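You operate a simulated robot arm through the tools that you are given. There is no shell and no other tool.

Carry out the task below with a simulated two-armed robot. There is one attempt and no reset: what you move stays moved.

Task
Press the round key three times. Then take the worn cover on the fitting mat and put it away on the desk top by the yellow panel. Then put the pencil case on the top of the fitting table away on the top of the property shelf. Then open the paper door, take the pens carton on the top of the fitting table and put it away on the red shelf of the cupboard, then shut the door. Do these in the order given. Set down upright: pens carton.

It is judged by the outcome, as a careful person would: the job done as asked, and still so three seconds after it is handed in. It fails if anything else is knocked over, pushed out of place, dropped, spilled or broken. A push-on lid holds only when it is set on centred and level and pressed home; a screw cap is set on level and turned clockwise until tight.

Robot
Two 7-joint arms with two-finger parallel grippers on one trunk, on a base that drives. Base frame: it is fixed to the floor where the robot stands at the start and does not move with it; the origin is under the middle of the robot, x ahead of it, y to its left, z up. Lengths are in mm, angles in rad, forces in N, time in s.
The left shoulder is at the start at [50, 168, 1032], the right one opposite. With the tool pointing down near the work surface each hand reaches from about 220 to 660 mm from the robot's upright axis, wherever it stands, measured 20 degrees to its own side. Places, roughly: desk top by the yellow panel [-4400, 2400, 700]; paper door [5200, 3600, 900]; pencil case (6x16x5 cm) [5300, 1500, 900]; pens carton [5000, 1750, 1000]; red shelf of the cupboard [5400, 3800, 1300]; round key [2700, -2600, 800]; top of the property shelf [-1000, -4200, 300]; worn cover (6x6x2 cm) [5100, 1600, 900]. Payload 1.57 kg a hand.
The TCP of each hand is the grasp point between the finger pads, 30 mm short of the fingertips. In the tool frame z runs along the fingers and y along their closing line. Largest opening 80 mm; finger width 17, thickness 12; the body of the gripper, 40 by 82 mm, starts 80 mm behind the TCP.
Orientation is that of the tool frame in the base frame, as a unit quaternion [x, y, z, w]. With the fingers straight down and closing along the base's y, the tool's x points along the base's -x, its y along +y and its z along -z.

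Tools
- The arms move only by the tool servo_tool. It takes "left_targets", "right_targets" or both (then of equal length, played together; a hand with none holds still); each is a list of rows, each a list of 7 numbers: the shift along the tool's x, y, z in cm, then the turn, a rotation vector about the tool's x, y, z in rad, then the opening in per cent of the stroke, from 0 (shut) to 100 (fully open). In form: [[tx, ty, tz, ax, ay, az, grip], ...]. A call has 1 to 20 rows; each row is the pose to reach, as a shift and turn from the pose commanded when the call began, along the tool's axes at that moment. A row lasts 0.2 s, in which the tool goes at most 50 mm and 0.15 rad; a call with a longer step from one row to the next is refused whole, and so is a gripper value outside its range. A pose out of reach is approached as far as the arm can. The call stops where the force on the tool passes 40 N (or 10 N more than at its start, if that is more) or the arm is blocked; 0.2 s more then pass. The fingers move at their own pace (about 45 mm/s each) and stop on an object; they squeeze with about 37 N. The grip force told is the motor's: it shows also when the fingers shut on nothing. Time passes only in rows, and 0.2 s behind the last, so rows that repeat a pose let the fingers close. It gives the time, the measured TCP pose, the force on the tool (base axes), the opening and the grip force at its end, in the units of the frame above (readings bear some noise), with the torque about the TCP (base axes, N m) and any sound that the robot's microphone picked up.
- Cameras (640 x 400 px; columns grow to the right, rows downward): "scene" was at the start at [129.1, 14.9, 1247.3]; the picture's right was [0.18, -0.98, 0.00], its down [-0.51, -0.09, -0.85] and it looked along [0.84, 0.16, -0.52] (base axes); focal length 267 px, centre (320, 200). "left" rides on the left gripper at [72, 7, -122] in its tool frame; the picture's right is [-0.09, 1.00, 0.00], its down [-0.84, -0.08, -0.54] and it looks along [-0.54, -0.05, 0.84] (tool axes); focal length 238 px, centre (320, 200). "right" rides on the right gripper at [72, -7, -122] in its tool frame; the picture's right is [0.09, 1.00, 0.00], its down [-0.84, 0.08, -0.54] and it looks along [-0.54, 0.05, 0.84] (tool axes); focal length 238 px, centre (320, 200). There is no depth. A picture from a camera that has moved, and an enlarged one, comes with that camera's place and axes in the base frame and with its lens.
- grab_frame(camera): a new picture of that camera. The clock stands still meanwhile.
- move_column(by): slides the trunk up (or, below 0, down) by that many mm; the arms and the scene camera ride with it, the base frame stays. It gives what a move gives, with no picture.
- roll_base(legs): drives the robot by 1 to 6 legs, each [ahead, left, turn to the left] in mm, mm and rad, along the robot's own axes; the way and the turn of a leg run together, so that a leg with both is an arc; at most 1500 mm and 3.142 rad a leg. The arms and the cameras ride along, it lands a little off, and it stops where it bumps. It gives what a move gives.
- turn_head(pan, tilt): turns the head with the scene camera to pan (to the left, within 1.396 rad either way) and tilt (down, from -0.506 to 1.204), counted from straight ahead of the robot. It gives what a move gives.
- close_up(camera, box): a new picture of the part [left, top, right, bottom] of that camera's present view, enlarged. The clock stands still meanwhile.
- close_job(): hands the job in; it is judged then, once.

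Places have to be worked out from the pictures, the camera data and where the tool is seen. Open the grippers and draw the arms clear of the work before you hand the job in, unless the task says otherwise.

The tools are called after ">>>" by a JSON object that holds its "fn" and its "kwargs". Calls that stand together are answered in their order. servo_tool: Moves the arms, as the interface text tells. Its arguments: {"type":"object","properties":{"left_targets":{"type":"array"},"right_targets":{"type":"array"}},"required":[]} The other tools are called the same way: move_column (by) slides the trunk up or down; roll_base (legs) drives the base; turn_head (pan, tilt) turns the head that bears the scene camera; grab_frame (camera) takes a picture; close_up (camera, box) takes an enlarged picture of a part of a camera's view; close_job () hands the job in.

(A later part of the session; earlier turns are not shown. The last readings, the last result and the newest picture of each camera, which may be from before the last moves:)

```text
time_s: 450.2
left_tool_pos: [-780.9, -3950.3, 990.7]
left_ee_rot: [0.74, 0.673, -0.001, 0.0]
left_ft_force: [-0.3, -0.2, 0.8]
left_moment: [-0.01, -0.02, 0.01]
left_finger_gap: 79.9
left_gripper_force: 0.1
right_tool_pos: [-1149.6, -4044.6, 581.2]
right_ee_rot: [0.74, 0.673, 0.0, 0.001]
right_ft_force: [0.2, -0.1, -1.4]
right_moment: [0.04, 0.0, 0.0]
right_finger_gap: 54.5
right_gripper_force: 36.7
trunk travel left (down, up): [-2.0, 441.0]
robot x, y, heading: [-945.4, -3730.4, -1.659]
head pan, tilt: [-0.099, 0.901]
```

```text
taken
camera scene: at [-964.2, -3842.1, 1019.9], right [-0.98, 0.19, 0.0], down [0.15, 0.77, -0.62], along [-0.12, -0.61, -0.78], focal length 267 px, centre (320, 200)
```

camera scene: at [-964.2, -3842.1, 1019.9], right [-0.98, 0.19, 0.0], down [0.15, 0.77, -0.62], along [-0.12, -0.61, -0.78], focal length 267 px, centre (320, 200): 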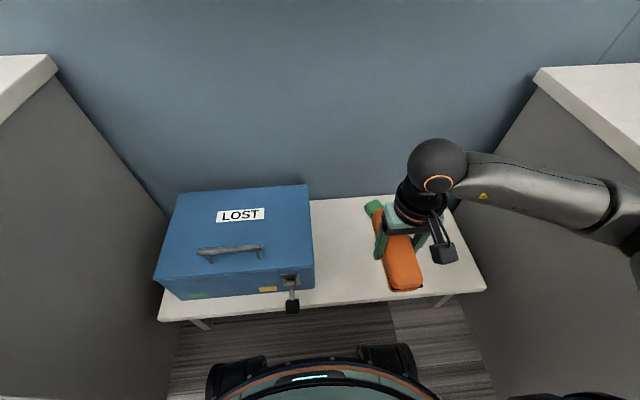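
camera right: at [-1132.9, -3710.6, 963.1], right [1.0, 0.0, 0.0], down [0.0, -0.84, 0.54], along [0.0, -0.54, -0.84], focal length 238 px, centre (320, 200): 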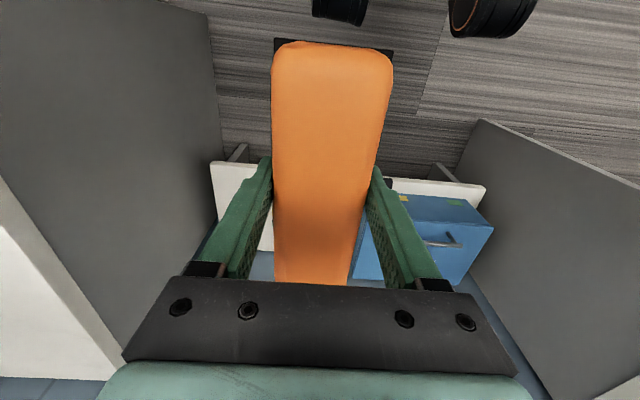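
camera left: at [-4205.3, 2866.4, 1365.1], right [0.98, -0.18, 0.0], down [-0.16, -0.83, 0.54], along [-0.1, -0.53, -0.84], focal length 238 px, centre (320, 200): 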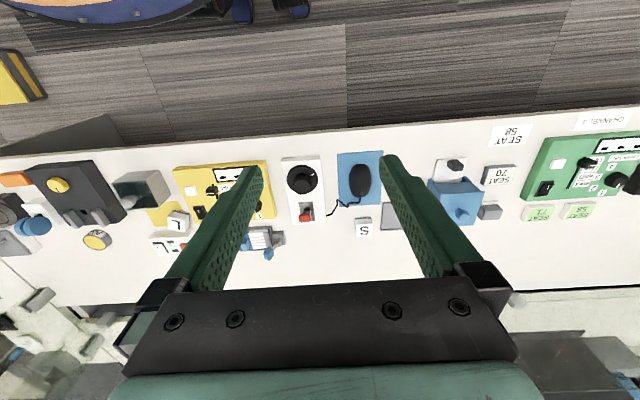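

The elbow is clear of the desk panel. I move over the target spot, [-1112, -4205], and down to z≈470.

>>> {"fn": "servo_tool", "kwargs": {"right_targets": [[-3, 1.3, 1, 0, 0, 0, 40], [-6, 2.6, 2, 0, 0, 0, 40], [-9, 4, 4, 0, 0, 0, 40], [-12.5, 5.3, 6, 0, 0, 0, 40], [-15.6, 5.3, 8.5, 0, 0, 0, 40], [-15.6, 5.3, 11, 0, 0, 0, 40], [-15.6, 5.3, 11, 0, 0, 0, 40]]}}

>>> {"fn": "grab_frame", "kwargs": {"camera": "scene"}}

>>> {"fn": "grab_frame", "kwargs": {"camera": "right"}}

```text
time_s: 451.8
left_tool_pos: [-780.8, -3950.6, 992.1]
left_ee_rot: [0.74, 0.672, 0.0, 0.001]
left_ft_force: [0.0, -0.1, 0.5]
left_moment: [0.01, 0.02, -0.02]
left_finger_gap: 80.1
left_gripper_force: 0.0
right_tool_pos: [-1114.5, -4204.8, 469.0]
right_ee_rot: [0.74, 0.672, 0.001, 0.001]
right_ft_force: [-0.6, -0.7, -1.9]
right_moment: [0.05, 0.03, 0.03]
right_finger_gap: 54.6
right_gripper_force: 37.6
trunk travel left (down, up): [-2.0, 441.0]
robot x, y, heading: [-946.7, -3724.7, -1.668]
head pan, tilt: [-0.099, 0.901]
```

```text
taken
camera scene: at [-964.2, -3842.1, 1019.9], right [-0.98, 0.19, 0.0], down [0.15, 0.77, -0.62], along [-0.12, -0.61, -0.78], focal length 267 px, centre (320, 200)
```

scene: 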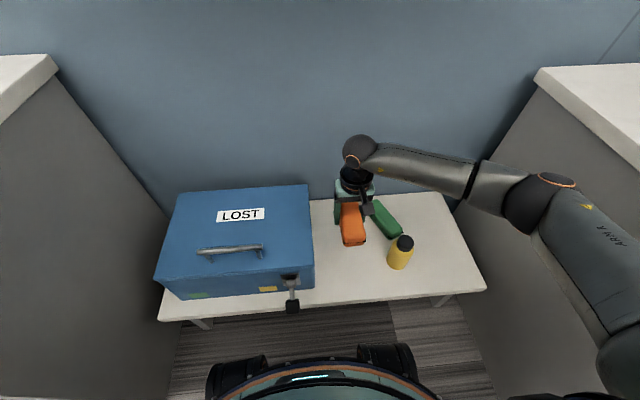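

```text
taken
camera right: at [-1114.8, -4132.4, 590.2], right [1.0, 0.0, 0.0], down [0.0, -0.84, 0.54], along [0.0, -0.54, -0.84], focal length 238 px, centre (320, 200)
```

right: 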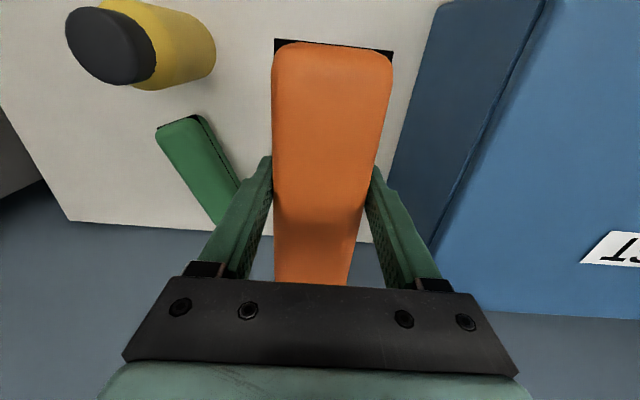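

The spot is clear: green case's side at x≈-1222, blue box's side at x≈-1012, and my hand is centred between. I lower step by step.

>>> {"fn": "servo_tool", "kwargs": {"right_targets": [[0, 0, 3.5, 0, 0, 0, 40], [0, 0, 7, 0, 0, 0, 40], [0, 0, 7, 0, 0, 0, 40]]}}

>>> {"fn": "close_up", "kwargs": {"camera": "scene", "box": [260, 130, 460, 310]}}

>>> {"fn": "grab_frame", "kwargs": {"camera": "right"}}

```text
time_s: 452.6
left_tool_pos: [-781.3, -3950.8, 991.0]
left_ee_rot: [0.741, 0.672, -0.001, 0.0]
left_ft_force: [-0.2, 0.4, 0.9]
left_moment: [0.01, -0.02, 0.0]
left_finger_gap: 80.2
left_gripper_force: 0.1
right_tool_pos: [-1114.8, -4206.5, 397.9]
right_ee_rot: [0.74, 0.672, 0.0, 0.001]
right_ft_force: [0.5, -0.7, -2.2]
right_moment: [0.04, 0.02, 0.03]
right_finger_gap: 54.5
right_gripper_force: 37.3
trunk travel left (down, up): [-2.0, 441.0]
robot x, y, heading: [-946.3, -3724.0, -1.665]
head pan, tilt: [-0.099, 0.901]
```

```text
2.22 times, centred on (360, 220) of scene
camera zoom: at [-964.2, -3842.2, 1019.9], right [-0.98, 0.19, 0.0], down [0.15, 0.77, -0.62], along [-0.12, -0.61, -0.78], focal length 592 px, centre (231, 156)
```

zoom: 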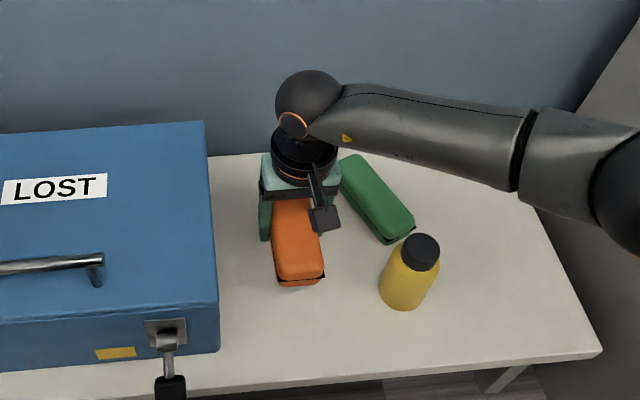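

```text
taken
camera right: at [-1114.0, -4133.4, 520.0], right [1.0, 0.0, 0.0], down [0.0, -0.84, 0.54], along [0.0, -0.54, -0.84], focal length 238 px, centre (320, 200)
```

right: 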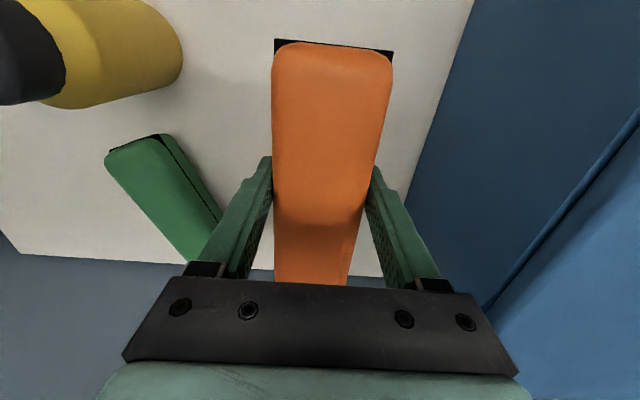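

Still clear. I lower in 4 mm steps until contact.

>>> {"fn": "servo_tool", "kwargs": {"right_targets": [[0, 0, 0.5, 0, 0, 0, 40], [0, 0, 1.0, 0, 0, 0, 40], [0, 0, 1.5, 0, 0, 0, 40], [0, 0, 2.0, 0, 0, 0, 40], [0, 0, 2.4, 0, 0, 0, 40], [0, 0, 2.8, 0, 0, 0, 40], [0, 0, 3.2, 0, 0, 0, 40], [0, 0, 3.6, 0, 0, 0, 40], [0, 0, 4.0, 0, 0, 0, 40], [0, 0, 4.0, 0, 0, 0, 40]]}}

>>> {"fn": "close_up", "kwargs": {"camera": "scene", "box": [260, 130, 460, 310]}}

>>> {"fn": "grab_frame", "kwargs": {"camera": "right"}}

```text
time_s: 454.8
left_tool_pos: [-781.9, -3949.4, 992.2]
left_ee_rot: [0.74, 0.673, 0.0, 0.0]
left_ft_force: [0.4, 0.5, 0.2]
left_moment: [0.01, 0.0, -0.01]
left_finger_gap: 79.8
left_gripper_force: 0.1
right_tool_pos: [-1114.4, -4206.4, 358.3]
right_ee_rot: [0.74, 0.672, 0.0, 0.001]
right_ft_force: [0.5, 0.3, -1.5]
right_moment: [-0.01, -0.03, -0.03]
right_finger_gap: 54.4
right_gripper_force: 37.4
trunk travel left (down, up): [-2.0, 441.0]
robot x, y, heading: [-948.8, -3728.8, -1.668]
head pan, tilt: [-0.099, 0.901]
```

```text
2.22 times, centred on (360, 220) of scene
camera zoom: at [-964.2, -3842.1, 1019.9], right [-0.98, 0.19, 0.0], down [0.15, 0.77, -0.62], along [-0.12, -0.61, -0.78], focal length 592 px, centre (231, 156)
```

zoom: 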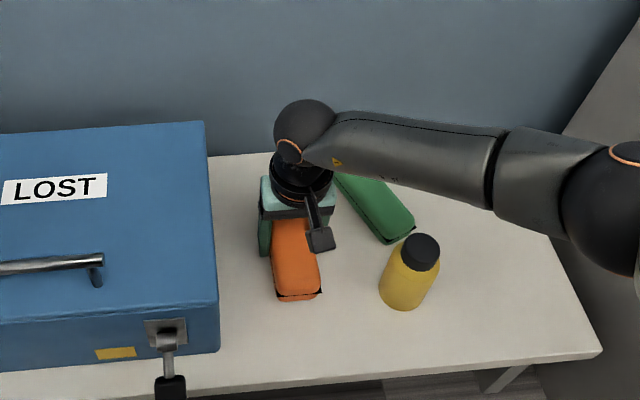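

```text
taken
camera right: at [-1114.9, -4133.1, 480.1], right [1.0, 0.0, 0.0], down [0.0, -0.84, 0.54], along [0.0, -0.54, -0.84], focal length 238 px, centre (320, 200)
```

right: 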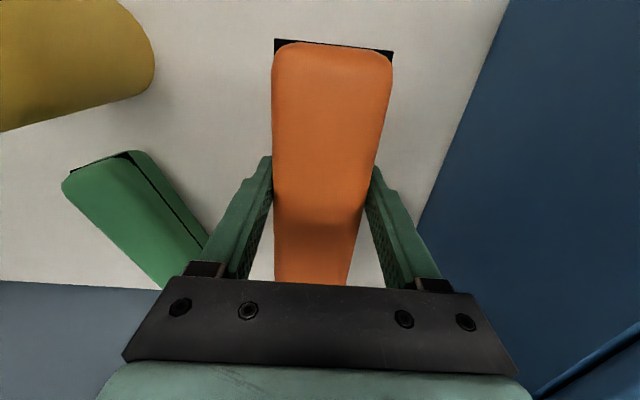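

No contact yet at 358. I continue down.

>>> {"fn": "servo_tool", "kwargs": {"right_targets": [[0, 0, 0.5, 0, 0, 0, 40], [0, 0, 0.9, 0, 0, 0, 40], [0, 0, 1.3, 0, 0, 0, 40], [0, 0, 1.7, 0, 0, 0, 40], [0, 0, 2.1, 0, 0, 0, 40], [0, 0, 2.5, 0, 0, 0, 40], [0, 0, 2.8, 0, 0, 0, 40], [0, 0, 3.1, 0, 0, 0, 40], [0, 0, 3.1, 0, 0, 0, 40]]}}

>>> {"fn": "close_up", "kwargs": {"camera": "scene", "box": [260, 130, 460, 310]}}

```text
time_s: 456.8
left_tool_pos: [-780.1, -3949.0, 992.2]
left_ee_rot: [0.74, 0.672, -0.003, 0.002]
left_ft_force: [-0.9, 0.5, -1.0]
left_moment: [0.0, 0.03, 0.04]
left_finger_gap: 80.0
left_gripper_force: 0.1
right_tool_pos: [-1113.1, -4206.2, 331.4]
right_ee_rot: [0.74, 0.672, -0.002, 0.004]
right_ft_force: [-1.3, 4.1, 32.3]
right_moment: [0.05, 0.21, -0.05]
right_finger_gap: 54.7
right_gripper_force: 36.3
trunk travel left (down, up): [-2.0, 441.0]
robot x, y, heading: [-947.5, -3725.2, -1.666]
head pan, tilt: [-0.099, 0.901]
```

```text
2.22 times, centred on (360, 220) of scene
camera zoom: at [-963.5, -3840.2, 1020.4], right [-0.98, 0.19, 0.0], down [0.15, 0.77, -0.62], along [-0.12, -0.61, -0.78], focal length 592 px, centre (231, 156)
```

zoom: 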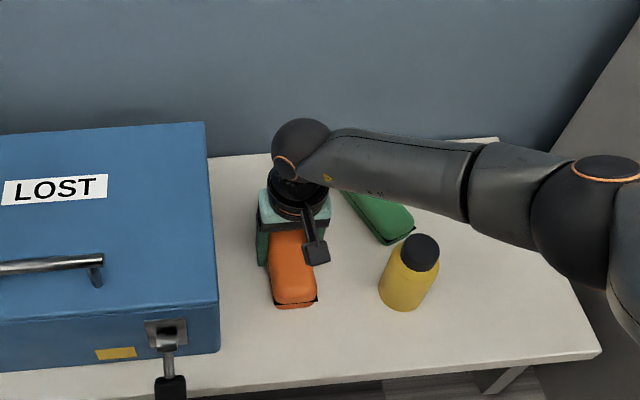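

Contact (32 N) – the case sits on the shelf. I ease up 4 mm, release, and rise straight up.

>>> {"fn": "servo_tool", "kwargs": {"right_targets": [[0, 0, -0.3, 0, 0, 0, 40], [0, 0, -0.4, 0, 0, 0, 60], [0, 0, -0.4, 0, 0, 0, 90], [0, 0, -0.4, 0, 0, 0, 90], [0, 0, -0.4, 0, 0, 0, 90], [0, 0, -2, 0, 0, 0, 90], [0, 0, -5, 0, 0, 0, 90], [0, 0, -9, 0, 0, 0, 90], [0, 0, -13, 0, 0, 0, 90], [0, 0, -18, 0, 0, 0, 90]]}}

>>> {"fn": "grab_frame", "kwargs": {"camera": "scene"}}

>>> {"fn": "grab_frame", "kwargs": {"camera": "right"}}

```text
time_s: 459.0
left_tool_pos: [-782.0, -3950.1, 991.8]
left_ee_rot: [0.74, 0.672, -0.001, 0.001]
left_ft_force: [0.0, 0.8, -0.1]
left_moment: [0.01, 0.0, 0.01]
left_finger_gap: 80.2
left_gripper_force: 0.1
right_tool_pos: [-1112.4, -4205.4, 508.1]
right_ee_rot: [0.741, 0.672, 0.0, 0.001]
right_ft_force: [0.4, 1.0, -0.7]
right_moment: [-0.02, 0.0, -0.02]
right_finger_gap: 72.2
right_gripper_force: 0.1
trunk travel left (down, up): [-2.0, 441.0]
robot x, y, heading: [-950.7, -3728.2, -1.668]
head pan, tilt: [-0.099, 0.901]
```

```text
taken
camera scene: at [-964.2, -3842.1, 1019.9], right [-0.98, 0.19, 0.0], down [0.15, 0.77, -0.62], along [-0.12, -0.61, -0.78], focal length 267 px, centre (320, 200)
```

scene: 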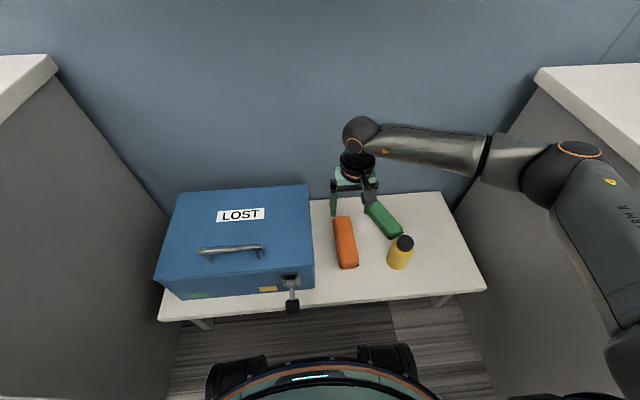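

```text
taken
camera right: at [-1112.5, -4132.9, 628.8], right [1.0, 0.0, 0.0], down [0.0, -0.84, 0.54], along [0.0, -0.54, -0.84], focal length 238 px, centre (320, 200)
```

right: 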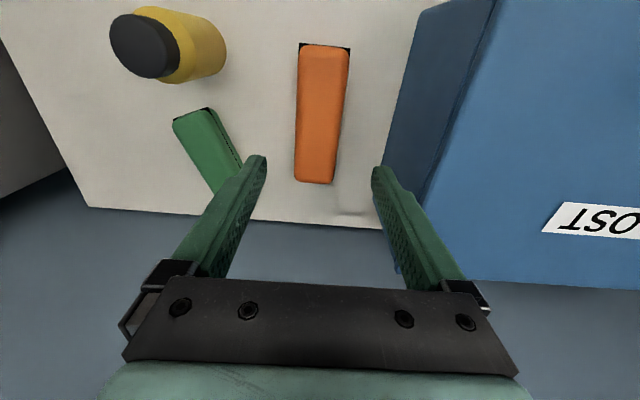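

The pencil case rests on the shelf, nothing else disturbed. I retract the hand, back out to the aisle and raise the trunk.

>>> {"fn": "servo_tool", "kwargs": {"right_targets": [[4, -1, -2, 0, 0, 0, 100], [8, -2, -4, 0, 0, 0, 100], [12, -3, -6, 0, 0, 0, 100], [16, -4, -8, 0, 0, 0, 100], [16, -4, -13, 0, 0, 0, 100], [16, -4, -18, 0, 0, 0, 100], [16, -4, -23, 0, 0, 0, 100], [16, -4, -28, 0, 0, 0, 100]]}}

>>> {"fn": "roll_base", "kwargs": {"legs": [[-560, 0, 0]]}}

>>> {"fn": "move_column", "kwargs": {"by": 400}}

>>> {"fn": "turn_head", "kwargs": {"pan": 0.0, "tilt": 0.6}}

>>> {"fn": "grab_frame", "kwargs": {"camera": "scene"}}

```text
time_s: 460.8
left_tool_pos: [-781.5, -3950.6, 991.4]
left_ee_rot: [0.741, 0.672, -0.001, 0.0]
left_ft_force: [0.0, -0.2, 0.3]
left_moment: [-0.01, 0.0, 0.01]
left_finger_gap: 79.8
left_gripper_force: 0.0
right_tool_pos: [-1138.6, -4041.2, 789.1]
right_ee_rot: [0.74, 0.673, 0.0, 0.0]
right_ft_force: [-0.1, 1.3, 0.0]
right_moment: [-0.01, -0.02, -0.02]
right_finger_gap: 80.2
right_gripper_force: 0.0
trunk travel left (down, up): [-2.0, 441.0]
robot x, y, heading: [-946.2, -3725.1, -1.67]
head pan, tilt: [-0.099, 0.901]
```

```text
time_s: 464.1
left_tool_pos: [-726.2, -3382.0, 991.7]
left_ee_rot: [0.738, 0.675, -0.001, 0.0]
left_ft_force: [0.7, 0.1, 0.2]
left_moment: [-0.01, -0.02, -0.03]
left_finger_gap: 80.1
left_gripper_force: 0.0
right_tool_pos: [-1083.4, -3474.7, 788.5]
right_ee_rot: [0.738, 0.675, 0.0, 0.002]
right_ft_force: [-0.4, -0.4, 0.4]
right_moment: [0.01, 0.02, 0.06]
right_finger_gap: 80.0
right_gripper_force: 0.0
trunk travel left (down, up): [-2.0, 441.0]
robot x, y, heading: [-893.5, -3159.5, -1.662]
head pan, tilt: [-0.099, 0.901]
```

```text
time_s: 467.9
left_tool_pos: [-728.0, -3381.7, 1390.6]
left_ee_rot: [0.737, 0.675, 0.0, 0.001]
left_ft_force: [-1.3, 0.4, -0.6]
left_moment: [0.01, 0.01, -0.02]
left_finger_gap: 80.1
left_gripper_force: 0.0
right_tool_pos: [-1083.4, -3474.6, 1189.2]
right_ee_rot: [0.738, 0.675, -0.001, 0.001]
right_ft_force: [-0.7, 0.7, -0.1]
right_moment: [-0.02, -0.02, -0.01]
right_finger_gap: 79.9
right_gripper_force: 0.1
trunk travel left (down, up): [-402.0, 41.0]
robot x, y, heading: [-896.4, -3158.1, -1.664]
head pan, tilt: [-0.099, 0.901]
```

```text
time_s: 468.7
left_tool_pos: [-727.1, -3381.7, 1391.5]
left_ee_rot: [0.738, 0.675, -0.001, 0.0]
left_ft_force: [-0.1, -0.1, -0.3]
left_moment: [0.04, -0.02, 0.0]
left_finger_gap: 80.0
left_gripper_force: 0.1
right_tool_pos: [-1083.0, -3474.2, 1187.8]
right_ee_rot: [0.738, 0.675, 0.0, 0.001]
right_ft_force: [0.0, -0.4, -0.2]
right_moment: [-0.02, 0.01, 0.02]
right_finger_gap: 79.8
right_gripper_force: 0.1
trunk travel left (down, up): [-402.0, 41.0]
robot x, y, heading: [-892.0, -3157.5, -1.661]
head pan, tilt: [0.0, 0.6]
```

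```text
taken
camera scene: at [-904.3, -3288.0, 1444.6], right [-1.0, 0.09, 0.0], down [0.05, 0.56, -0.82], along [-0.07, -0.82, -0.57], focal length 267 px, centre (320, 200)
```

scene: 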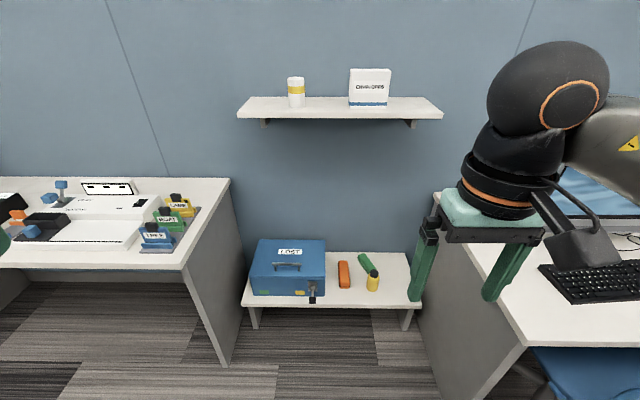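

All three low-shelf items and the case are in place. I raise the last bit and drive back east along the south aisle.

>>> {"fn": "move_column", "kwargs": {"by": 40}}

>>> {"fn": "roll_base", "kwargs": {"legs": [[0, 0, 1.64], [1400, 0, 0], [1400, 0, 0], [1400, 0, 0], [780, 0, 0], [0, 0, 1.592]]}}

>>> {"fn": "turn_head", "kwargs": {"pan": 0.0, "tilt": 0.4}}

>>> {"fn": "grab_frame", "kwargs": {"camera": "scene"}}

```text
time_s: 469.6
left_tool_pos: [-726.9, -3380.1, 1431.1]
left_ee_rot: [0.738, 0.675, -0.001, -0.001]
left_ft_force: [-0.1, 0.3, -0.1]
left_moment: [-0.01, 0.01, 0.02]
left_finger_gap: 80.1
left_gripper_force: 0.1
right_tool_pos: [-1082.9, -3474.6, 1228.7]
right_ee_rot: [0.738, 0.675, 0.0, 0.001]
right_ft_force: [-0.4, 0.9, 0.2]
right_moment: [0.0, -0.02, 0.0]
right_finger_gap: 80.0
right_gripper_force: 0.0
trunk travel left (down, up): [-442.0, 1.0]
robot x, y, heading: [-892.7, -3161.3, -1.656]
head pan, tilt: [0.0, 0.6]
```

```text
time_s: 501.1
left_tool_pos: [3867.9, -3071.9, 1430.9]
left_ee_rot: [-0.7, 0.714, 0.0, 0.001]
left_ft_force: [0.4, 0.0, 0.9]
left_moment: [-0.02, 0.02, 0.02]
left_finger_gap: 79.8
left_gripper_force: 0.1
right_tool_pos: [4217.0, -2955.3, 1228.1]
right_ee_rot: [-0.699, 0.715, 0.001, -0.001]
right_ft_force: [-0.4, 0.9, 0.5]
right_moment: [-0.02, 0.01, -0.01]
right_finger_gap: 79.9
right_gripper_force: 0.1
trunk travel left (down, up): [-442.0, 1.0]
robot x, y, heading: [4046.1, -3285.8, 1.548]
head pan, tilt: [0.0, 0.6]
```

```text
time_s: 501.9
left_tool_pos: [3868.0, -3072.3, 1432.4]
left_ee_rot: [-0.7, 0.714, 0.0, 0.001]
left_ft_force: [0.3, 0.0, 0.6]
left_moment: [0.0, 0.0, -0.01]
left_finger_gap: 79.9
left_gripper_force: 0.0
right_tool_pos: [4215.9, -2956.3, 1229.4]
right_ee_rot: [-0.699, 0.715, 0.001, 0.0]
right_ft_force: [-0.5, -0.1, -0.7]
right_moment: [-0.02, 0.02, 0.01]
right_finger_gap: 80.0
right_gripper_force: 0.0
trunk travel left (down, up): [-442.0, 1.0]
robot x, y, heading: [4046.4, -3282.5, 1.549]
head pan, tilt: [0.0, 0.4]
```

```text
taken
camera scene: at [4052.6, -3152.6, 1502.9], right [1.0, -0.02, 0.0], down [-0.01, -0.39, -0.92], along [0.02, 0.92, -0.39], focal length 267 px, centre (320, 200)
```

scene: 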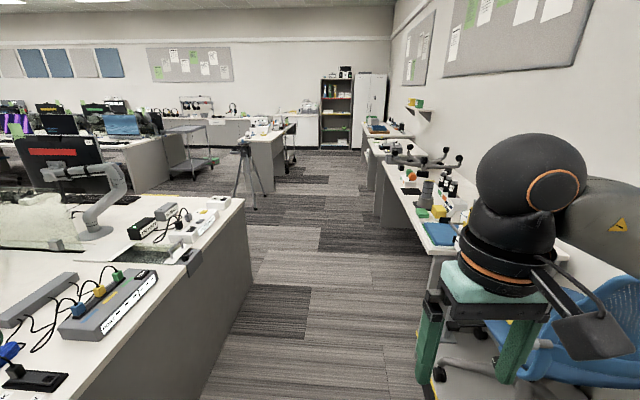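

Passage clear; I drive north to about (4350, 2350) for the cupboard.

>>> {"fn": "roll_base", "kwargs": {"legs": [[1400, -20, 0.022], [1400, 0, 0], [1400, -100, 0], [1400, -150, 0]]}}

>>> {"fn": "turn_head", "kwargs": {"pan": -0.5, "tilt": 0.3}}

>>> {"fn": "grab_frame", "kwargs": {"camera": "scene"}}

```text
time_s: 528.6
left_tool_pos: [4238.3, 2525.9, 1430.6]
left_ee_rot: [-0.697, 0.717, 0.001, 0.0]
left_ft_force: [0.2, 0.2, 0.0]
left_moment: [-0.03, 0.0, -0.04]
left_finger_gap: 80.0
left_gripper_force: 0.0
right_tool_pos: [4589.0, 2640.1, 1228.5]
right_ee_rot: [-0.696, 0.718, 0.001, 0.0]
right_ft_force: [0.1, 0.5, 0.1]
right_moment: [0.01, 0.0, -0.01]
right_finger_gap: 80.0
right_gripper_force: 0.1
trunk travel left (down, up): [-442.0, 1.0]
robot x, y, heading: [4418.6, 2316.4, 1.545]
head pan, tilt: [0.0, 0.4]
```

```text
time_s: 529.6
left_tool_pos: [4240.1, 2526.4, 1431.5]
left_ee_rot: [-0.697, 0.717, 0.001, 0.001]
left_ft_force: [-0.6, -0.4, -0.4]
left_moment: [-0.02, 0.01, -0.01]
left_finger_gap: 80.0
left_gripper_force: 0.0
right_tool_pos: [4589.1, 2641.2, 1229.1]
right_ee_rot: [-0.696, 0.718, 0.001, 0.0]
right_ft_force: [-0.4, 0.0, 0.2]
right_moment: [0.0, 0.02, 0.02]
right_finger_gap: 80.1
right_gripper_force: 0.0
trunk travel left (down, up): [-442.0, 1.0]
robot x, y, heading: [4418.1, 2312.2, 1.541]
head pan, tilt: [-0.499, 0.3]
```

```text
taken
camera scene: at [4468.0, 2432.4, 1512.2], right [0.86, -0.5, 0.0], down [-0.15, -0.26, -0.96], along [0.48, 0.83, -0.3], focal length 267 px, centre (320, 200)
```

scene: 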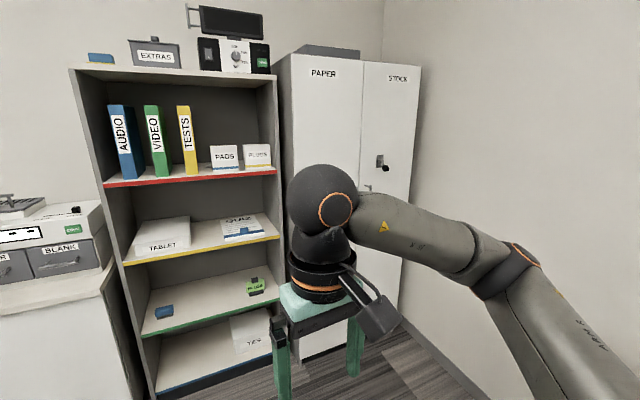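

Beside the open bookcase stands the cupboard with doors "PAPER" (left) and "STOCK" (right). I drive north and then right to stand in front of it.

>>> {"fn": "roll_base", "kwargs": {"legs": [[600, 0, 0.028], [0, -750, 0]]}}

>>> {"fn": "turn_head", "kwargs": {"pan": -0.1, "tilt": 0.3}}

>>> {"fn": "grab_frame", "kwargs": {"camera": "scene"}}

>>> {"fn": "turn_head", "kwargs": {"pan": -1.2, "tilt": 0.6}}

>>> {"fn": "grab_frame", "kwargs": {"camera": "scene"}}

```text
time_s: 539.5
left_tool_pos: [4979.4, 3124.5, 1431.4]
left_ee_rot: [0.707, -0.707, -0.001, -0.001]
left_ft_force: [-0.1, -0.5, 0.1]
left_moment: [0.02, 0.0, 0.01]
left_finger_gap: 80.1
left_gripper_force: 0.1
right_tool_pos: [5326.3, 3250.0, 1228.4]
right_ee_rot: [-0.707, 0.707, 0.001, 0.0]
right_ft_force: [0.0, 0.6, 0.2]
right_moment: [0.02, -0.06, -0.02]
right_finger_gap: 80.0
right_gripper_force: 0.0
trunk travel left (down, up): [-442.0, 1.0]
robot x, y, heading: [5163.9, 2916.8, 1.572]
head pan, tilt: [-0.499, 0.3]
```

```text
time_s: 540.4
left_tool_pos: [4979.9, 3124.6, 1432.1]
left_ee_rot: [0.709, -0.706, 0.0, -0.001]
left_ft_force: [-0.4, -1.0, -0.3]
left_moment: [0.0, 0.02, 0.01]
left_finger_gap: 80.1
left_gripper_force: 0.1
right_tool_pos: [5327.6, 3249.8, 1229.7]
right_ee_rot: [0.707, -0.707, -0.002, -0.001]
right_ft_force: [-0.5, -0.3, -0.6]
right_moment: [-0.03, -0.02, 0.03]
right_finger_gap: 79.7
right_gripper_force: 0.1
trunk travel left (down, up): [-442.0, 1.0]
robot x, y, heading: [5162.1, 2919.7, 1.574]
head pan, tilt: [-0.099, 0.3]
```

```text
taken
camera scene: at [5176.1, 3049.7, 1512.2], right [1.0, -0.1, 0.0], down [-0.03, -0.29, -0.96], along [0.09, 0.95, -0.3], focal length 267 px, centre (320, 200)
```

scene: 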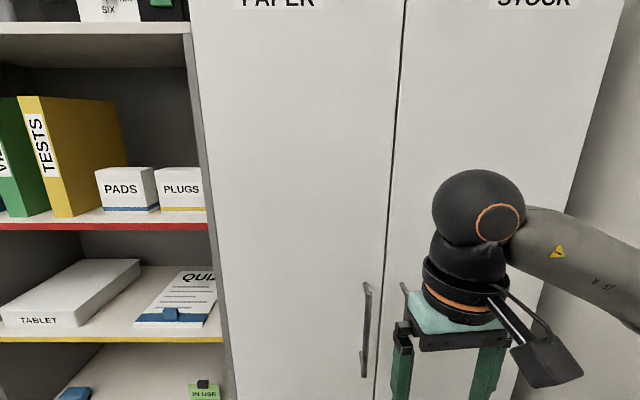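

```text
time_s: 541.7
left_tool_pos: [4979.6, 3124.1, 1431.0]
left_ee_rot: [0.708, -0.706, 0.0, 0.0]
left_ft_force: [-0.8, 0.2, -0.4]
left_moment: [-0.02, -0.02, 0.03]
left_finger_gap: 80.0
left_gripper_force: 0.0
right_tool_pos: [5325.8, 3250.0, 1228.5]
right_ee_rot: [-0.707, 0.707, 0.001, 0.0]
right_ft_force: [-0.1, 0.2, 0.3]
right_moment: [0.0, 0.01, 0.03]
right_finger_gap: 80.2
right_gripper_force: 0.1
trunk travel left (down, up): [-442.0, 1.0]
robot x, y, heading: [5166.5, 2919.1, 1.572]
head pan, tilt: [-1.201, 0.6]
```

```text
taken
camera scene: at [5249.2, 2988.8, 1484.7], right [0.36, -0.93, 0.0], down [-0.53, -0.2, -0.83], along [0.77, 0.3, -0.56], focal length 267 px, centre (320, 200)
```

scene: 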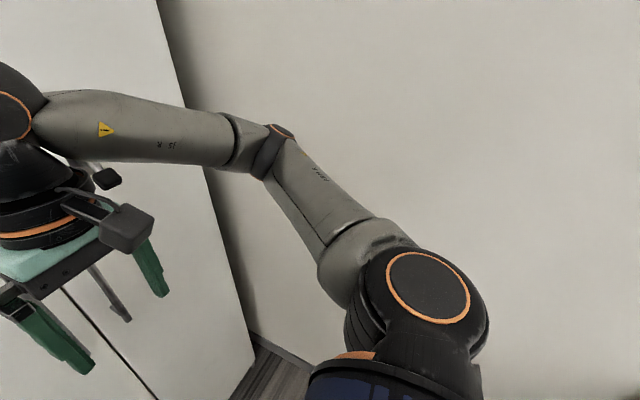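

The left (PAPER) door spans x≈5000–5390 at y≈3600–3640, hinged on the left, with a vertical bar handle at about x≈5335, z 860–1145. I move the right hand away from the view, lower the trunk and look at the handle closely.

>>> {"fn": "servo_tool", "kwargs": {"left_targets": [[4, 0, 4, 0, 0, 0, 100], [8, 0, 8, 0, 0, 0, 100], [8, 0, 12, 0, 0, 0, 100], [8, 0, 16, 0, 0, 0, 100]], "right_targets": [[0, -4, 0, 0, 0, 0, 100], [0, -8, 0, 0, 0, 0, 100], [0, -10, 0, 0, 0, 0, 100], [0, -10, 0, 0, 0, 0, 100]]}}

>>> {"fn": "move_column", "kwargs": {"by": -240}}

>>> {"fn": "turn_head", "kwargs": {"pan": -0.1, "tilt": 0.4}}

>>> {"fn": "grab_frame", "kwargs": {"camera": "scene"}}

>>> {"fn": "close_up", "kwargs": {"camera": "scene", "box": [300, 150, 440, 320]}}

```text
refused: row 1 steps farther than a row can; nothing moved
```

```text
time_s: 544.2
left_tool_pos: [4980.3, 3125.7, 1191.7]
left_ee_rot: [0.708, -0.706, 0.0, 0.0]
left_ft_force: [0.2, 0.2, 0.1]
left_moment: [-0.01, -0.01, 0.0]
left_finger_gap: 79.9
left_gripper_force: 0.0
right_tool_pos: [5325.7, 3250.8, 989.1]
right_ee_rot: [0.708, -0.706, -0.001, 0.0]
right_ft_force: [0.1, 0.0, 0.7]
right_moment: [-0.03, -0.03, 0.02]
right_finger_gap: 79.7
right_gripper_force: 0.0
trunk travel left (down, up): [-202.0, 241.0]
robot x, y, heading: [5162.7, 2920.9, 1.57]
head pan, tilt: [-1.201, 0.6]
```

```text
time_s: 545.5
left_tool_pos: [4979.5, 3125.3, 1191.0]
left_ee_rot: [0.707, -0.707, -0.002, 0.0]
left_ft_force: [-0.5, -0.3, 0.8]
left_moment: [0.0, 0.03, -0.02]
left_finger_gap: 80.3
left_gripper_force: 0.0
right_tool_pos: [5325.6, 3249.3, 988.7]
right_ee_rot: [-0.707, 0.707, 0.002, -0.001]
right_ft_force: [0.5, -0.6, 0.1]
right_moment: [0.01, 0.0, -0.01]
right_finger_gap: 79.9
right_gripper_force: 0.0
trunk travel left (down, up): [-202.0, 241.0]
robot x, y, heading: [5166.8, 2915.2, 1.569]
head pan, tilt: [-0.099, 0.4]
```

```text
taken
camera scene: at [5176.0, 3049.0, 1262.9], right [1.0, -0.1, 0.0], down [-0.04, -0.39, -0.92], along [0.09, 0.92, -0.39], focal length 267 px, centre (320, 200)
```

scene: 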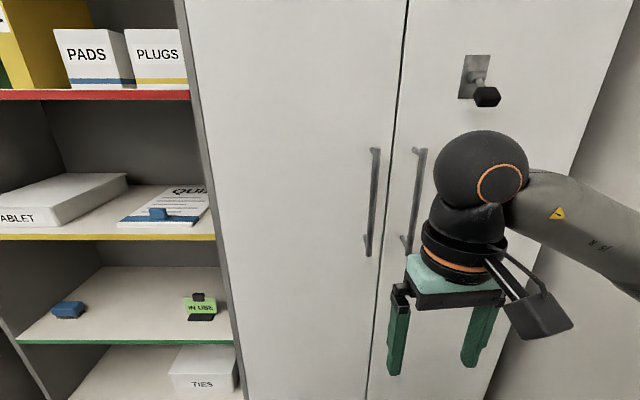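

```text
2.35 times, centred on (370, 235) of scene
camera zoom: at [5176.0, 3049.0, 1262.9], right [1.0, -0.1, 0.0], down [-0.04, -0.39, -0.92], along [0.09, 0.92, -0.39], focal length 627 px, centre (202, 118)
```

zoom: 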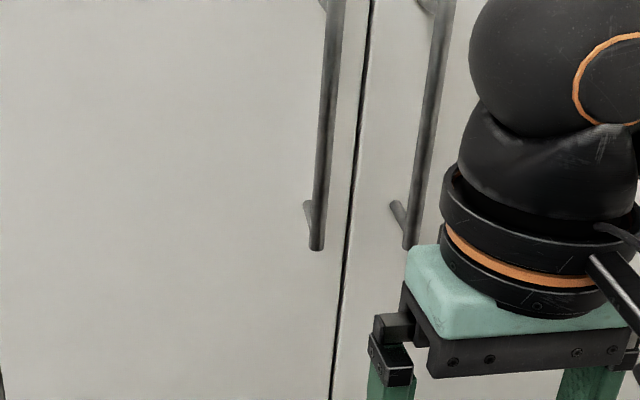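

Triangulated, the handle bar stands at about x≈5333, y≈3555, from z≈900 to 1148. I swing the right fingers to point forward (pitch 90°) while moving to a pre-grasp at y≈3465, z≈1015.

>>> {"fn": "servo_tool", "kwargs": {"right_targets": [[-1.9, -0.07, -0.25, 0, -0.131, 0, 100], [-3.8, -0.14, -0.5, 0, -0.262, 0, 100], [-5.7, -0.2, -0.75, 0, -0.393, 0, 100], [-7.6, -0.26, -1.0, 0, -0.524, 0, 100], [-9.5, -0.33, -1.25, 0, -0.655, 0, 100], [-11.4, -0.4, -1.5, 0, -0.786, 0, 100], [-13.3, -0.46, -1.75, 0, -0.917, 0, 100], [-15.2, -0.53, -2.0, 0, -1.048, 0, 100], [-17.1, -0.6, -2.2, 0, -1.179, 0, 100], [-19, -0.66, -2.4, 0, -1.31, 0, 100], [-20.5, -0.7, -2.6, 0, -1.441, 0, 100], [-21.5, -0.75, -2.6, 0, -1.571, 0, 100], [-21.5, -0.75, -2.6, 0, -1.571, 0, 100]]}}

>>> {"fn": "grab_frame", "kwargs": {"camera": "scene"}}

>>> {"fn": "grab_frame", "kwargs": {"camera": "right"}}

```text
time_s: 548.3
left_tool_pos: [4980.0, 3125.4, 1191.3]
left_ee_rot: [0.708, -0.707, 0.0, -0.001]
left_ft_force: [0.1, -0.3, 0.1]
left_moment: [0.0, 0.0, 0.0]
left_finger_gap: 80.2
left_gripper_force: 0.0
right_tool_pos: [5307.2, 3445.1, 1008.8]
right_ee_rot: [0.552, -0.532, -0.47, -0.437]
right_ft_force: [0.1, 0.2, 0.6]
right_moment: [0.03, 0.0, 0.01]
right_finger_gap: 80.1
right_gripper_force: 0.0
right hand out of reach, approached as far as the arm can: row 11, 12, 13
trunk travel left (down, up): [-202.0, 241.0]
robot x, y, heading: [5165.4, 2917.5, 1.576]
head pan, tilt: [-0.099, 0.4]
```

```text
taken
camera scene: at [5176.0, 3049.0, 1262.9], right [1.0, -0.1, 0.0], down [-0.04, -0.39, -0.92], along [0.09, 0.92, -0.39], focal length 267 px, centre (320, 200)
```

scene: 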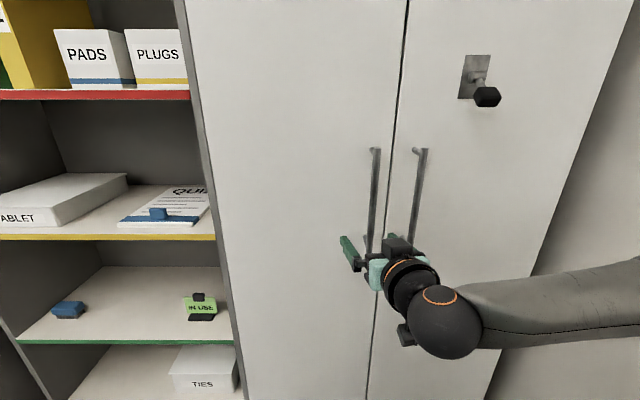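

```text
taken
camera right: at [5319.1, 3312.5, 958.8], right [-1.0, -0.07, -0.07], down [-0.04, -0.39, 0.92], along [-0.09, 0.92, 0.38], focal length 238 px, centre (320, 200)
```

right: 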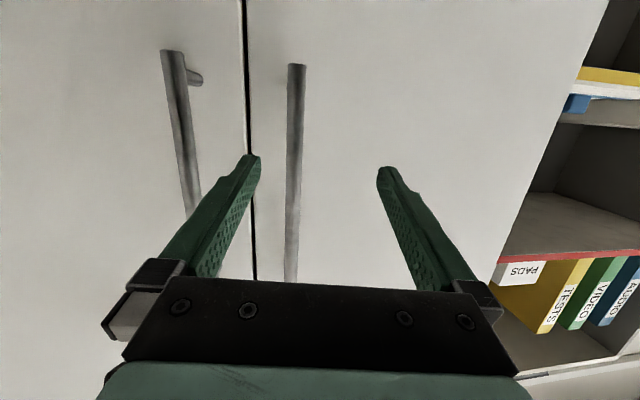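

The fingers now point forward (about 10° down), closing sideways – good enough for the vertical bar, which I see ~25 mm to the right of my finger centre line. I use the base to bring the open fingers around it: first half the way, then check.

>>> {"fn": "roll_base", "kwargs": {"legs": [[50, -24, 0]]}}

>>> {"fn": "grab_frame", "kwargs": {"camera": "right"}}

>>> {"fn": "grab_frame", "kwargs": {"camera": "scene"}}

```text
time_s: 549.3
left_tool_pos: [5004.2, 3175.6, 1190.7]
left_ee_rot: [-0.707, 0.707, 0.0, 0.0]
left_ft_force: [0.1, -0.2, -0.2]
left_moment: [-0.05, 0.04, 0.01]
left_finger_gap: 79.9
left_gripper_force: 0.1
right_tool_pos: [5331.6, 3495.4, 1009.2]
right_ee_rot: [0.553, -0.533, -0.47, -0.436]
right_ft_force: [-0.3, 0.2, -1.0]
right_moment: [0.03, -0.03, -0.01]
right_finger_gap: 79.9
right_gripper_force: 0.0
trunk travel left (down, up): [-202.0, 241.0]
robot x, y, heading: [5186.7, 2967.8, 1.572]
head pan, tilt: [-0.099, 0.4]
```

```text
taken
camera right: at [5343.4, 3362.1, 958.5], right [-1.0, -0.07, -0.07], down [-0.04, -0.39, 0.92], along [-0.09, 0.92, 0.38], focal length 238 px, centre (320, 200)
```

right: 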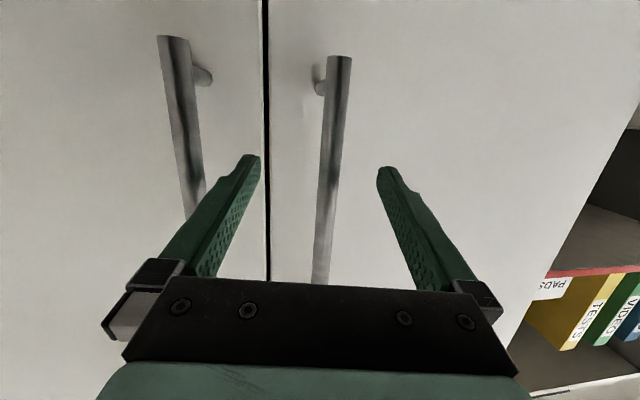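

```text
taken
camera scene: at [5200.2, 3099.1, 1262.8], right [0.99, -0.1, 0.0], down [-0.04, -0.39, -0.92], along [0.09, 0.92, -0.39], focal length 267 px, centre (320, 200)
```

scene: 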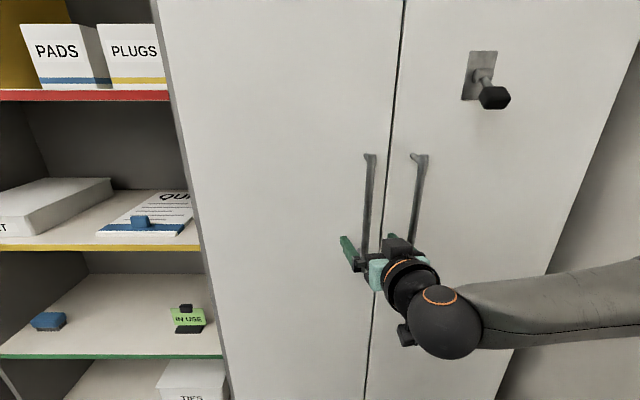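

The bar lies between the fingers, about at y≈3511, x≈5325. I advance 20 mm more with the base and close the fingers on it.

>>> {"fn": "roll_base", "kwargs": {"legs": [[20, 4, 0]]}}

>>> {"fn": "servo_tool", "kwargs": {"right_targets": [[0, 0, 0, 0, 0, 0, 70], [0, 0, 0, 0, 0, 0, 40], [0, 0, 0, 0, 0, 0, 20], [0, 0, 0, 0, 0, 0, 5], [0, 0, 0, 0, 0, 0, 5]]}}

>>> {"fn": "grab_frame", "kwargs": {"camera": "right"}}

>>> {"fn": "close_up", "kwargs": {"camera": "scene", "box": [300, 130, 460, 330]}}

```text
time_s: 550.1
left_tool_pos: [5000.0, 3195.5, 1191.9]
left_ee_rot: [0.707, -0.707, 0.0, -0.001]
left_ft_force: [-0.2, 0.1, 0.4]
left_moment: [0.01, -0.01, 0.04]
left_finger_gap: 80.0
left_gripper_force: 0.1
right_tool_pos: [5327.4, 3514.0, 1007.5]
right_ee_rot: [0.552, -0.533, -0.469, -0.436]
right_ft_force: [0.3, 0.4, 0.1]
right_moment: [-0.02, 0.02, 0.02]
right_finger_gap: 79.9
right_gripper_force: 0.1
trunk travel left (down, up): [-202.0, 241.0]
robot x, y, heading: [5185.6, 2987.3, 1.577]
head pan, tilt: [-0.099, 0.4]
```

```text
time_s: 551.3
left_tool_pos: [4998.0, 3196.2, 1191.7]
left_ee_rot: [0.708, -0.706, 0.0, -0.001]
left_ft_force: [0.7, 0.5, 0.4]
left_moment: [0.01, 0.02, -0.03]
left_finger_gap: 80.0
left_gripper_force: 0.1
right_tool_pos: [5323.8, 3514.5, 1008.6]
right_ee_rot: [0.554, -0.531, -0.47, -0.436]
right_ft_force: [-9.7, 2.8, -0.4]
right_moment: [0.1, -0.25, 0.03]
right_finger_gap: 14.2
right_gripper_force: 20.0
trunk travel left (down, up): [-202.0, 241.0]
robot x, y, heading: [5185.8, 2987.5, 1.569]
head pan, tilt: [-0.099, 0.4]
```

```text
taken
camera right: at [5337.2, 3381.8, 958.9], right [-0.99, -0.07, -0.07], down [-0.04, -0.39, 0.92], along [-0.1, 0.92, 0.38], focal length 238 px, centre (320, 200)
```

right: 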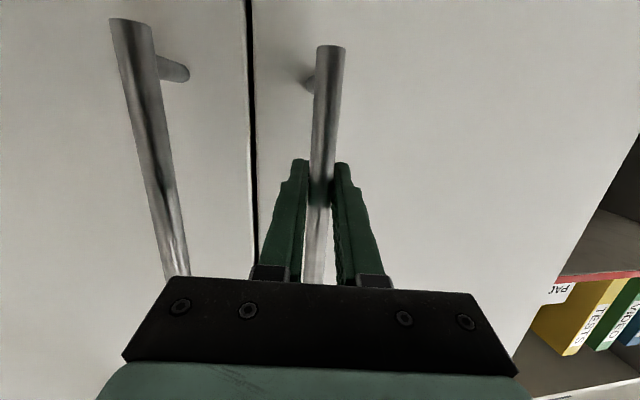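

```text
2.00 times, centred on (380, 230) of scene
camera zoom: at [5194.5, 3119.0, 1262.9], right [1.0, -0.1, 0.0], down [-0.04, -0.39, -0.92], along [0.09, 0.92, -0.39], focal length 533 px, centre (200, 140)
```

zoom: 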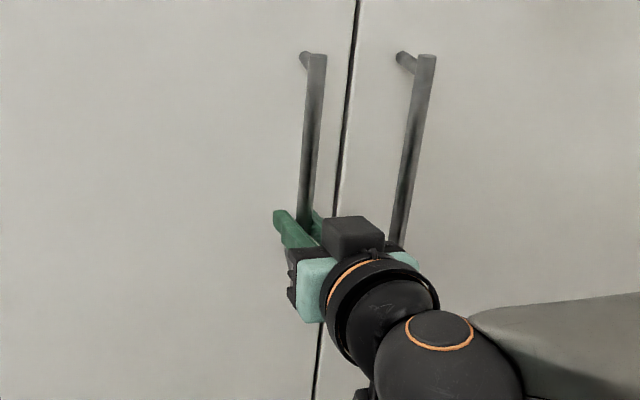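

The bar (14 mm) is firmly gripped. I now pull the door by backing the base a little along the door's arc, and check forces.

>>> {"fn": "roll_base", "kwargs": {"legs": [[-31, 11, 0]]}}

>>> {"fn": "grab_frame", "kwargs": {"camera": "right"}}

>>> {"fn": "grab_frame", "kwargs": {"camera": "scene"}}

```text
time_s: 552.1
left_tool_pos: [4986.7, 3164.2, 1191.2]
left_ee_rot: [0.707, -0.707, 0.0, -0.001]
left_ft_force: [0.0, -0.4, -0.4]
left_moment: [0.0, -0.01, -0.03]
left_finger_gap: 79.8
left_gripper_force: 0.1
right_tool_pos: [5315.8, 3483.3, 1008.5]
right_ee_rot: [0.553, -0.532, -0.47, -0.436]
right_ft_force: [-11.7, 5.1, 0.1]
right_moment: [0.38, -0.45, -0.11]
right_finger_gap: 14.1
right_gripper_force: 29.9
trunk travel left (down, up): [-202.0, 241.0]
robot x, y, heading: [5174.7, 2955.7, 1.569]
head pan, tilt: [-0.099, 0.4]
```

```text
taken
camera right: at [5327.2, 3351.7, 958.8], right [-0.99, -0.07, -0.07], down [-0.04, -0.39, 0.92], along [-0.09, 0.92, 0.38], focal length 238 px, centre (320, 200)
```

right: 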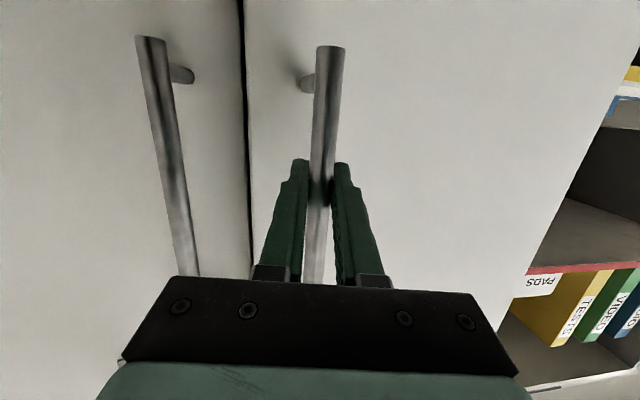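

```text
taken
camera scene: at [5183.5, 3088.4, 1262.8], right [1.0, -0.1, 0.0], down [-0.04, -0.39, -0.92], along [0.09, 0.92, -0.39], focal length 267 px, centre (320, 200)
```

scene: 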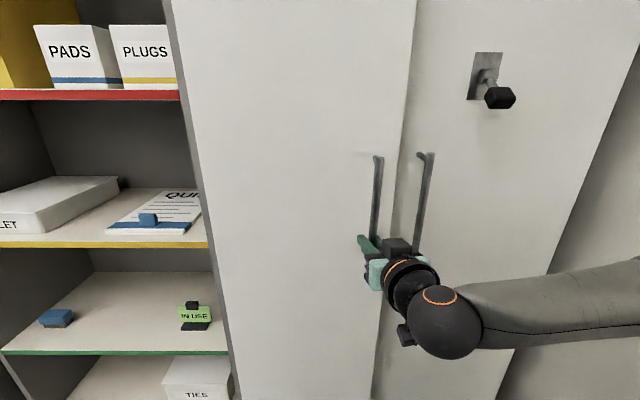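

The door is coming open; the side force (-12 N in x) tells me to go a bit more to the left. I continue along the arc.

>>> {"fn": "roll_base", "kwargs": {"legs": [[-35, 22, 0], [-36, 28, 0]]}}

>>> {"fn": "grab_frame", "kwargs": {"camera": "scene"}}

>>> {"fn": "grab_frame", "kwargs": {"camera": "right"}}

```text
time_s: 553.5
left_tool_pos: [4949.2, 3106.2, 1192.8]
left_ee_rot: [-0.706, 0.708, 0.001, 0.001]
left_ft_force: [-0.3, 0.1, 0.1]
left_moment: [0.0, 0.0, 0.05]
left_finger_gap: 80.0
left_gripper_force: 0.1
right_tool_pos: [5286.7, 3425.7, 1008.9]
right_ee_rot: [0.545, -0.541, -0.462, -0.445]
right_ft_force: [2.8, -3.0, 3.2]
right_moment: [-0.47, -0.69, 0.06]
right_finger_gap: 14.1
right_gripper_force: 30.7
trunk travel left (down, up): [-202.0, 241.0]
robot x, y, heading: [5133.8, 2897.7, 1.567]
head pan, tilt: [-0.099, 0.4]
stopped in leg 2: the force on the tool passed its limit at 42 N (the readings are from after the stop); the commanded pose is now the measured one
```

```text
taken
camera scene: at [5145.5, 3028.4, 1263.0], right [0.99, -0.1, 0.0], down [-0.04, -0.39, -0.92], along [0.09, 0.92, -0.39], focal length 267 px, centre (320, 200)
```

scene: 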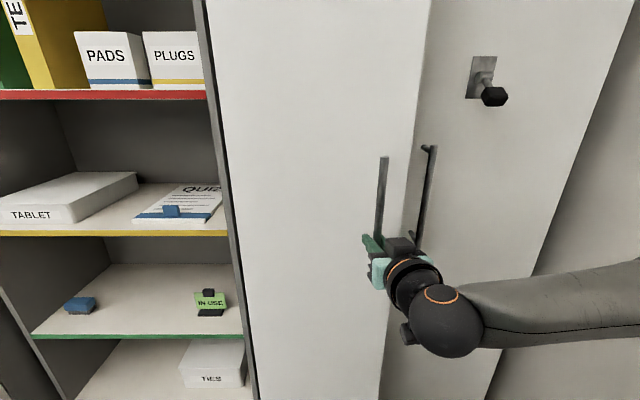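

```text
taken
camera right: at [5294.1, 3292.6, 958.7], right [-1.0, -0.04, -0.08], down [-0.06, -0.39, 0.92], along [-0.06, 0.92, 0.38], focal length 238 px, centre (320, 200)
```

right: 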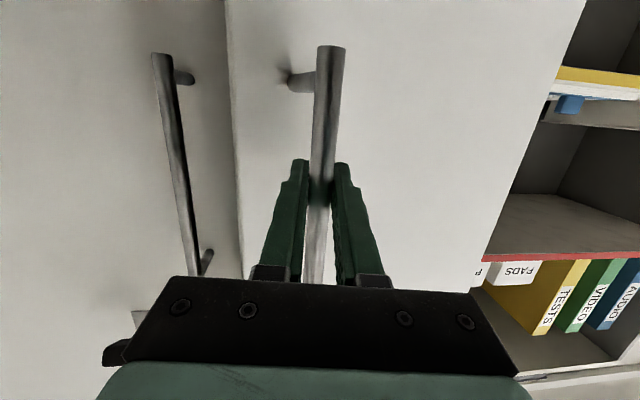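

The base stopped itself at the 40 N limit – good protection – and the door is now open about 17°. I continue with smaller steps.

>>> {"fn": "roll_base", "kwargs": {"legs": [[-30, 17, 0]]}}

>>> {"fn": "roll_base", "kwargs": {"legs": [[-28, 21, 0]]}}

>>> {"fn": "grab_frame", "kwargs": {"camera": "scene"}}

>>> {"fn": "grab_frame", "kwargs": {"camera": "right"}}

```text
time_s: 554.4
left_tool_pos: [4931.3, 3076.2, 1189.9]
left_ee_rot: [-0.707, 0.708, 0.0, 0.001]
left_ft_force: [0.0, -0.4, 0.4]
left_moment: [0.0, 0.0, -0.02]
left_finger_gap: 80.0
left_gripper_force: 0.1
right_tool_pos: [5265.7, 3396.0, 1008.8]
right_ee_rot: [0.546, -0.54, -0.462, -0.444]
right_ft_force: [-6.7, 5.1, 2.4]
right_moment: [0.02, -0.32, -0.1]
right_finger_gap: 13.9
right_gripper_force: 20.0
trunk travel left (down, up): [-202.0, 241.0]
robot x, y, heading: [5120.1, 2866.0, 1.566]
head pan, tilt: [-0.099, 0.4]
```

```text
time_s: 555.3
left_tool_pos: [4909.7, 3050.2, 1191.2]
left_ee_rot: [-0.707, 0.707, -0.001, 0.001]
left_ft_force: [0.0, -0.4, -0.5]
left_moment: [-0.01, 0.02, -0.02]
left_finger_gap: 80.0
left_gripper_force: 0.2
right_tool_pos: [5245.4, 3369.7, 1007.7]
right_ee_rot: [0.547, -0.538, -0.463, -0.443]
right_ft_force: [-10.9, 9.8, -1.0]
right_moment: [0.37, -0.48, -0.03]
right_finger_gap: 14.0
right_gripper_force: 30.3
trunk travel left (down, up): [-202.0, 241.0]
robot x, y, heading: [5096.5, 2836.7, 1.57]
head pan, tilt: [-0.099, 0.4]
```

```text
taken
camera scene: at [5105.6, 2972.9, 1262.8], right [0.99, -0.1, 0.0], down [-0.04, -0.39, -0.92], along [0.09, 0.92, -0.39], focal length 267 px, centre (320, 200)
```

scene: 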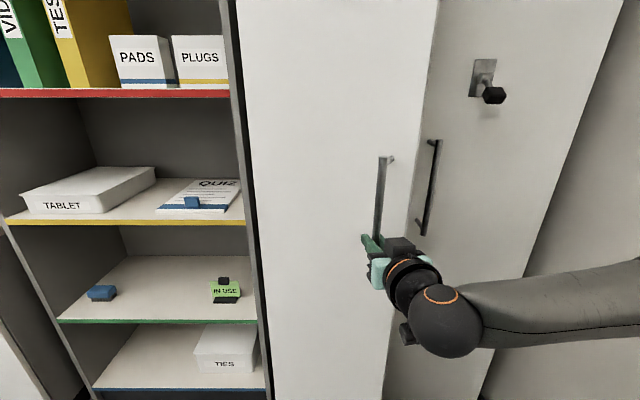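

```text
taken
camera right: at [5253.3, 3237.1, 958.5], right [-1.0, -0.04, -0.08], down [-0.05, -0.39, 0.92], along [-0.07, 0.92, 0.38], focal length 238 px, centre (320, 200)
```

right: 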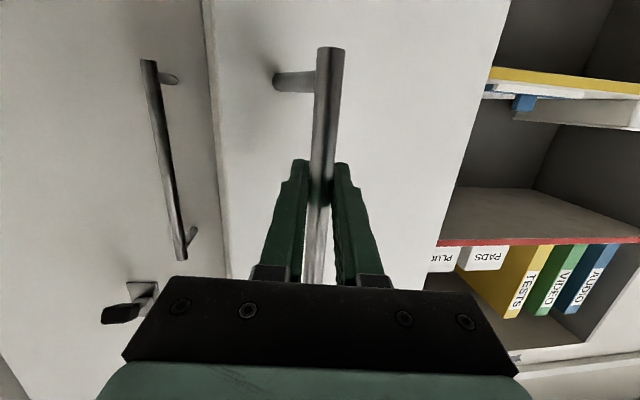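

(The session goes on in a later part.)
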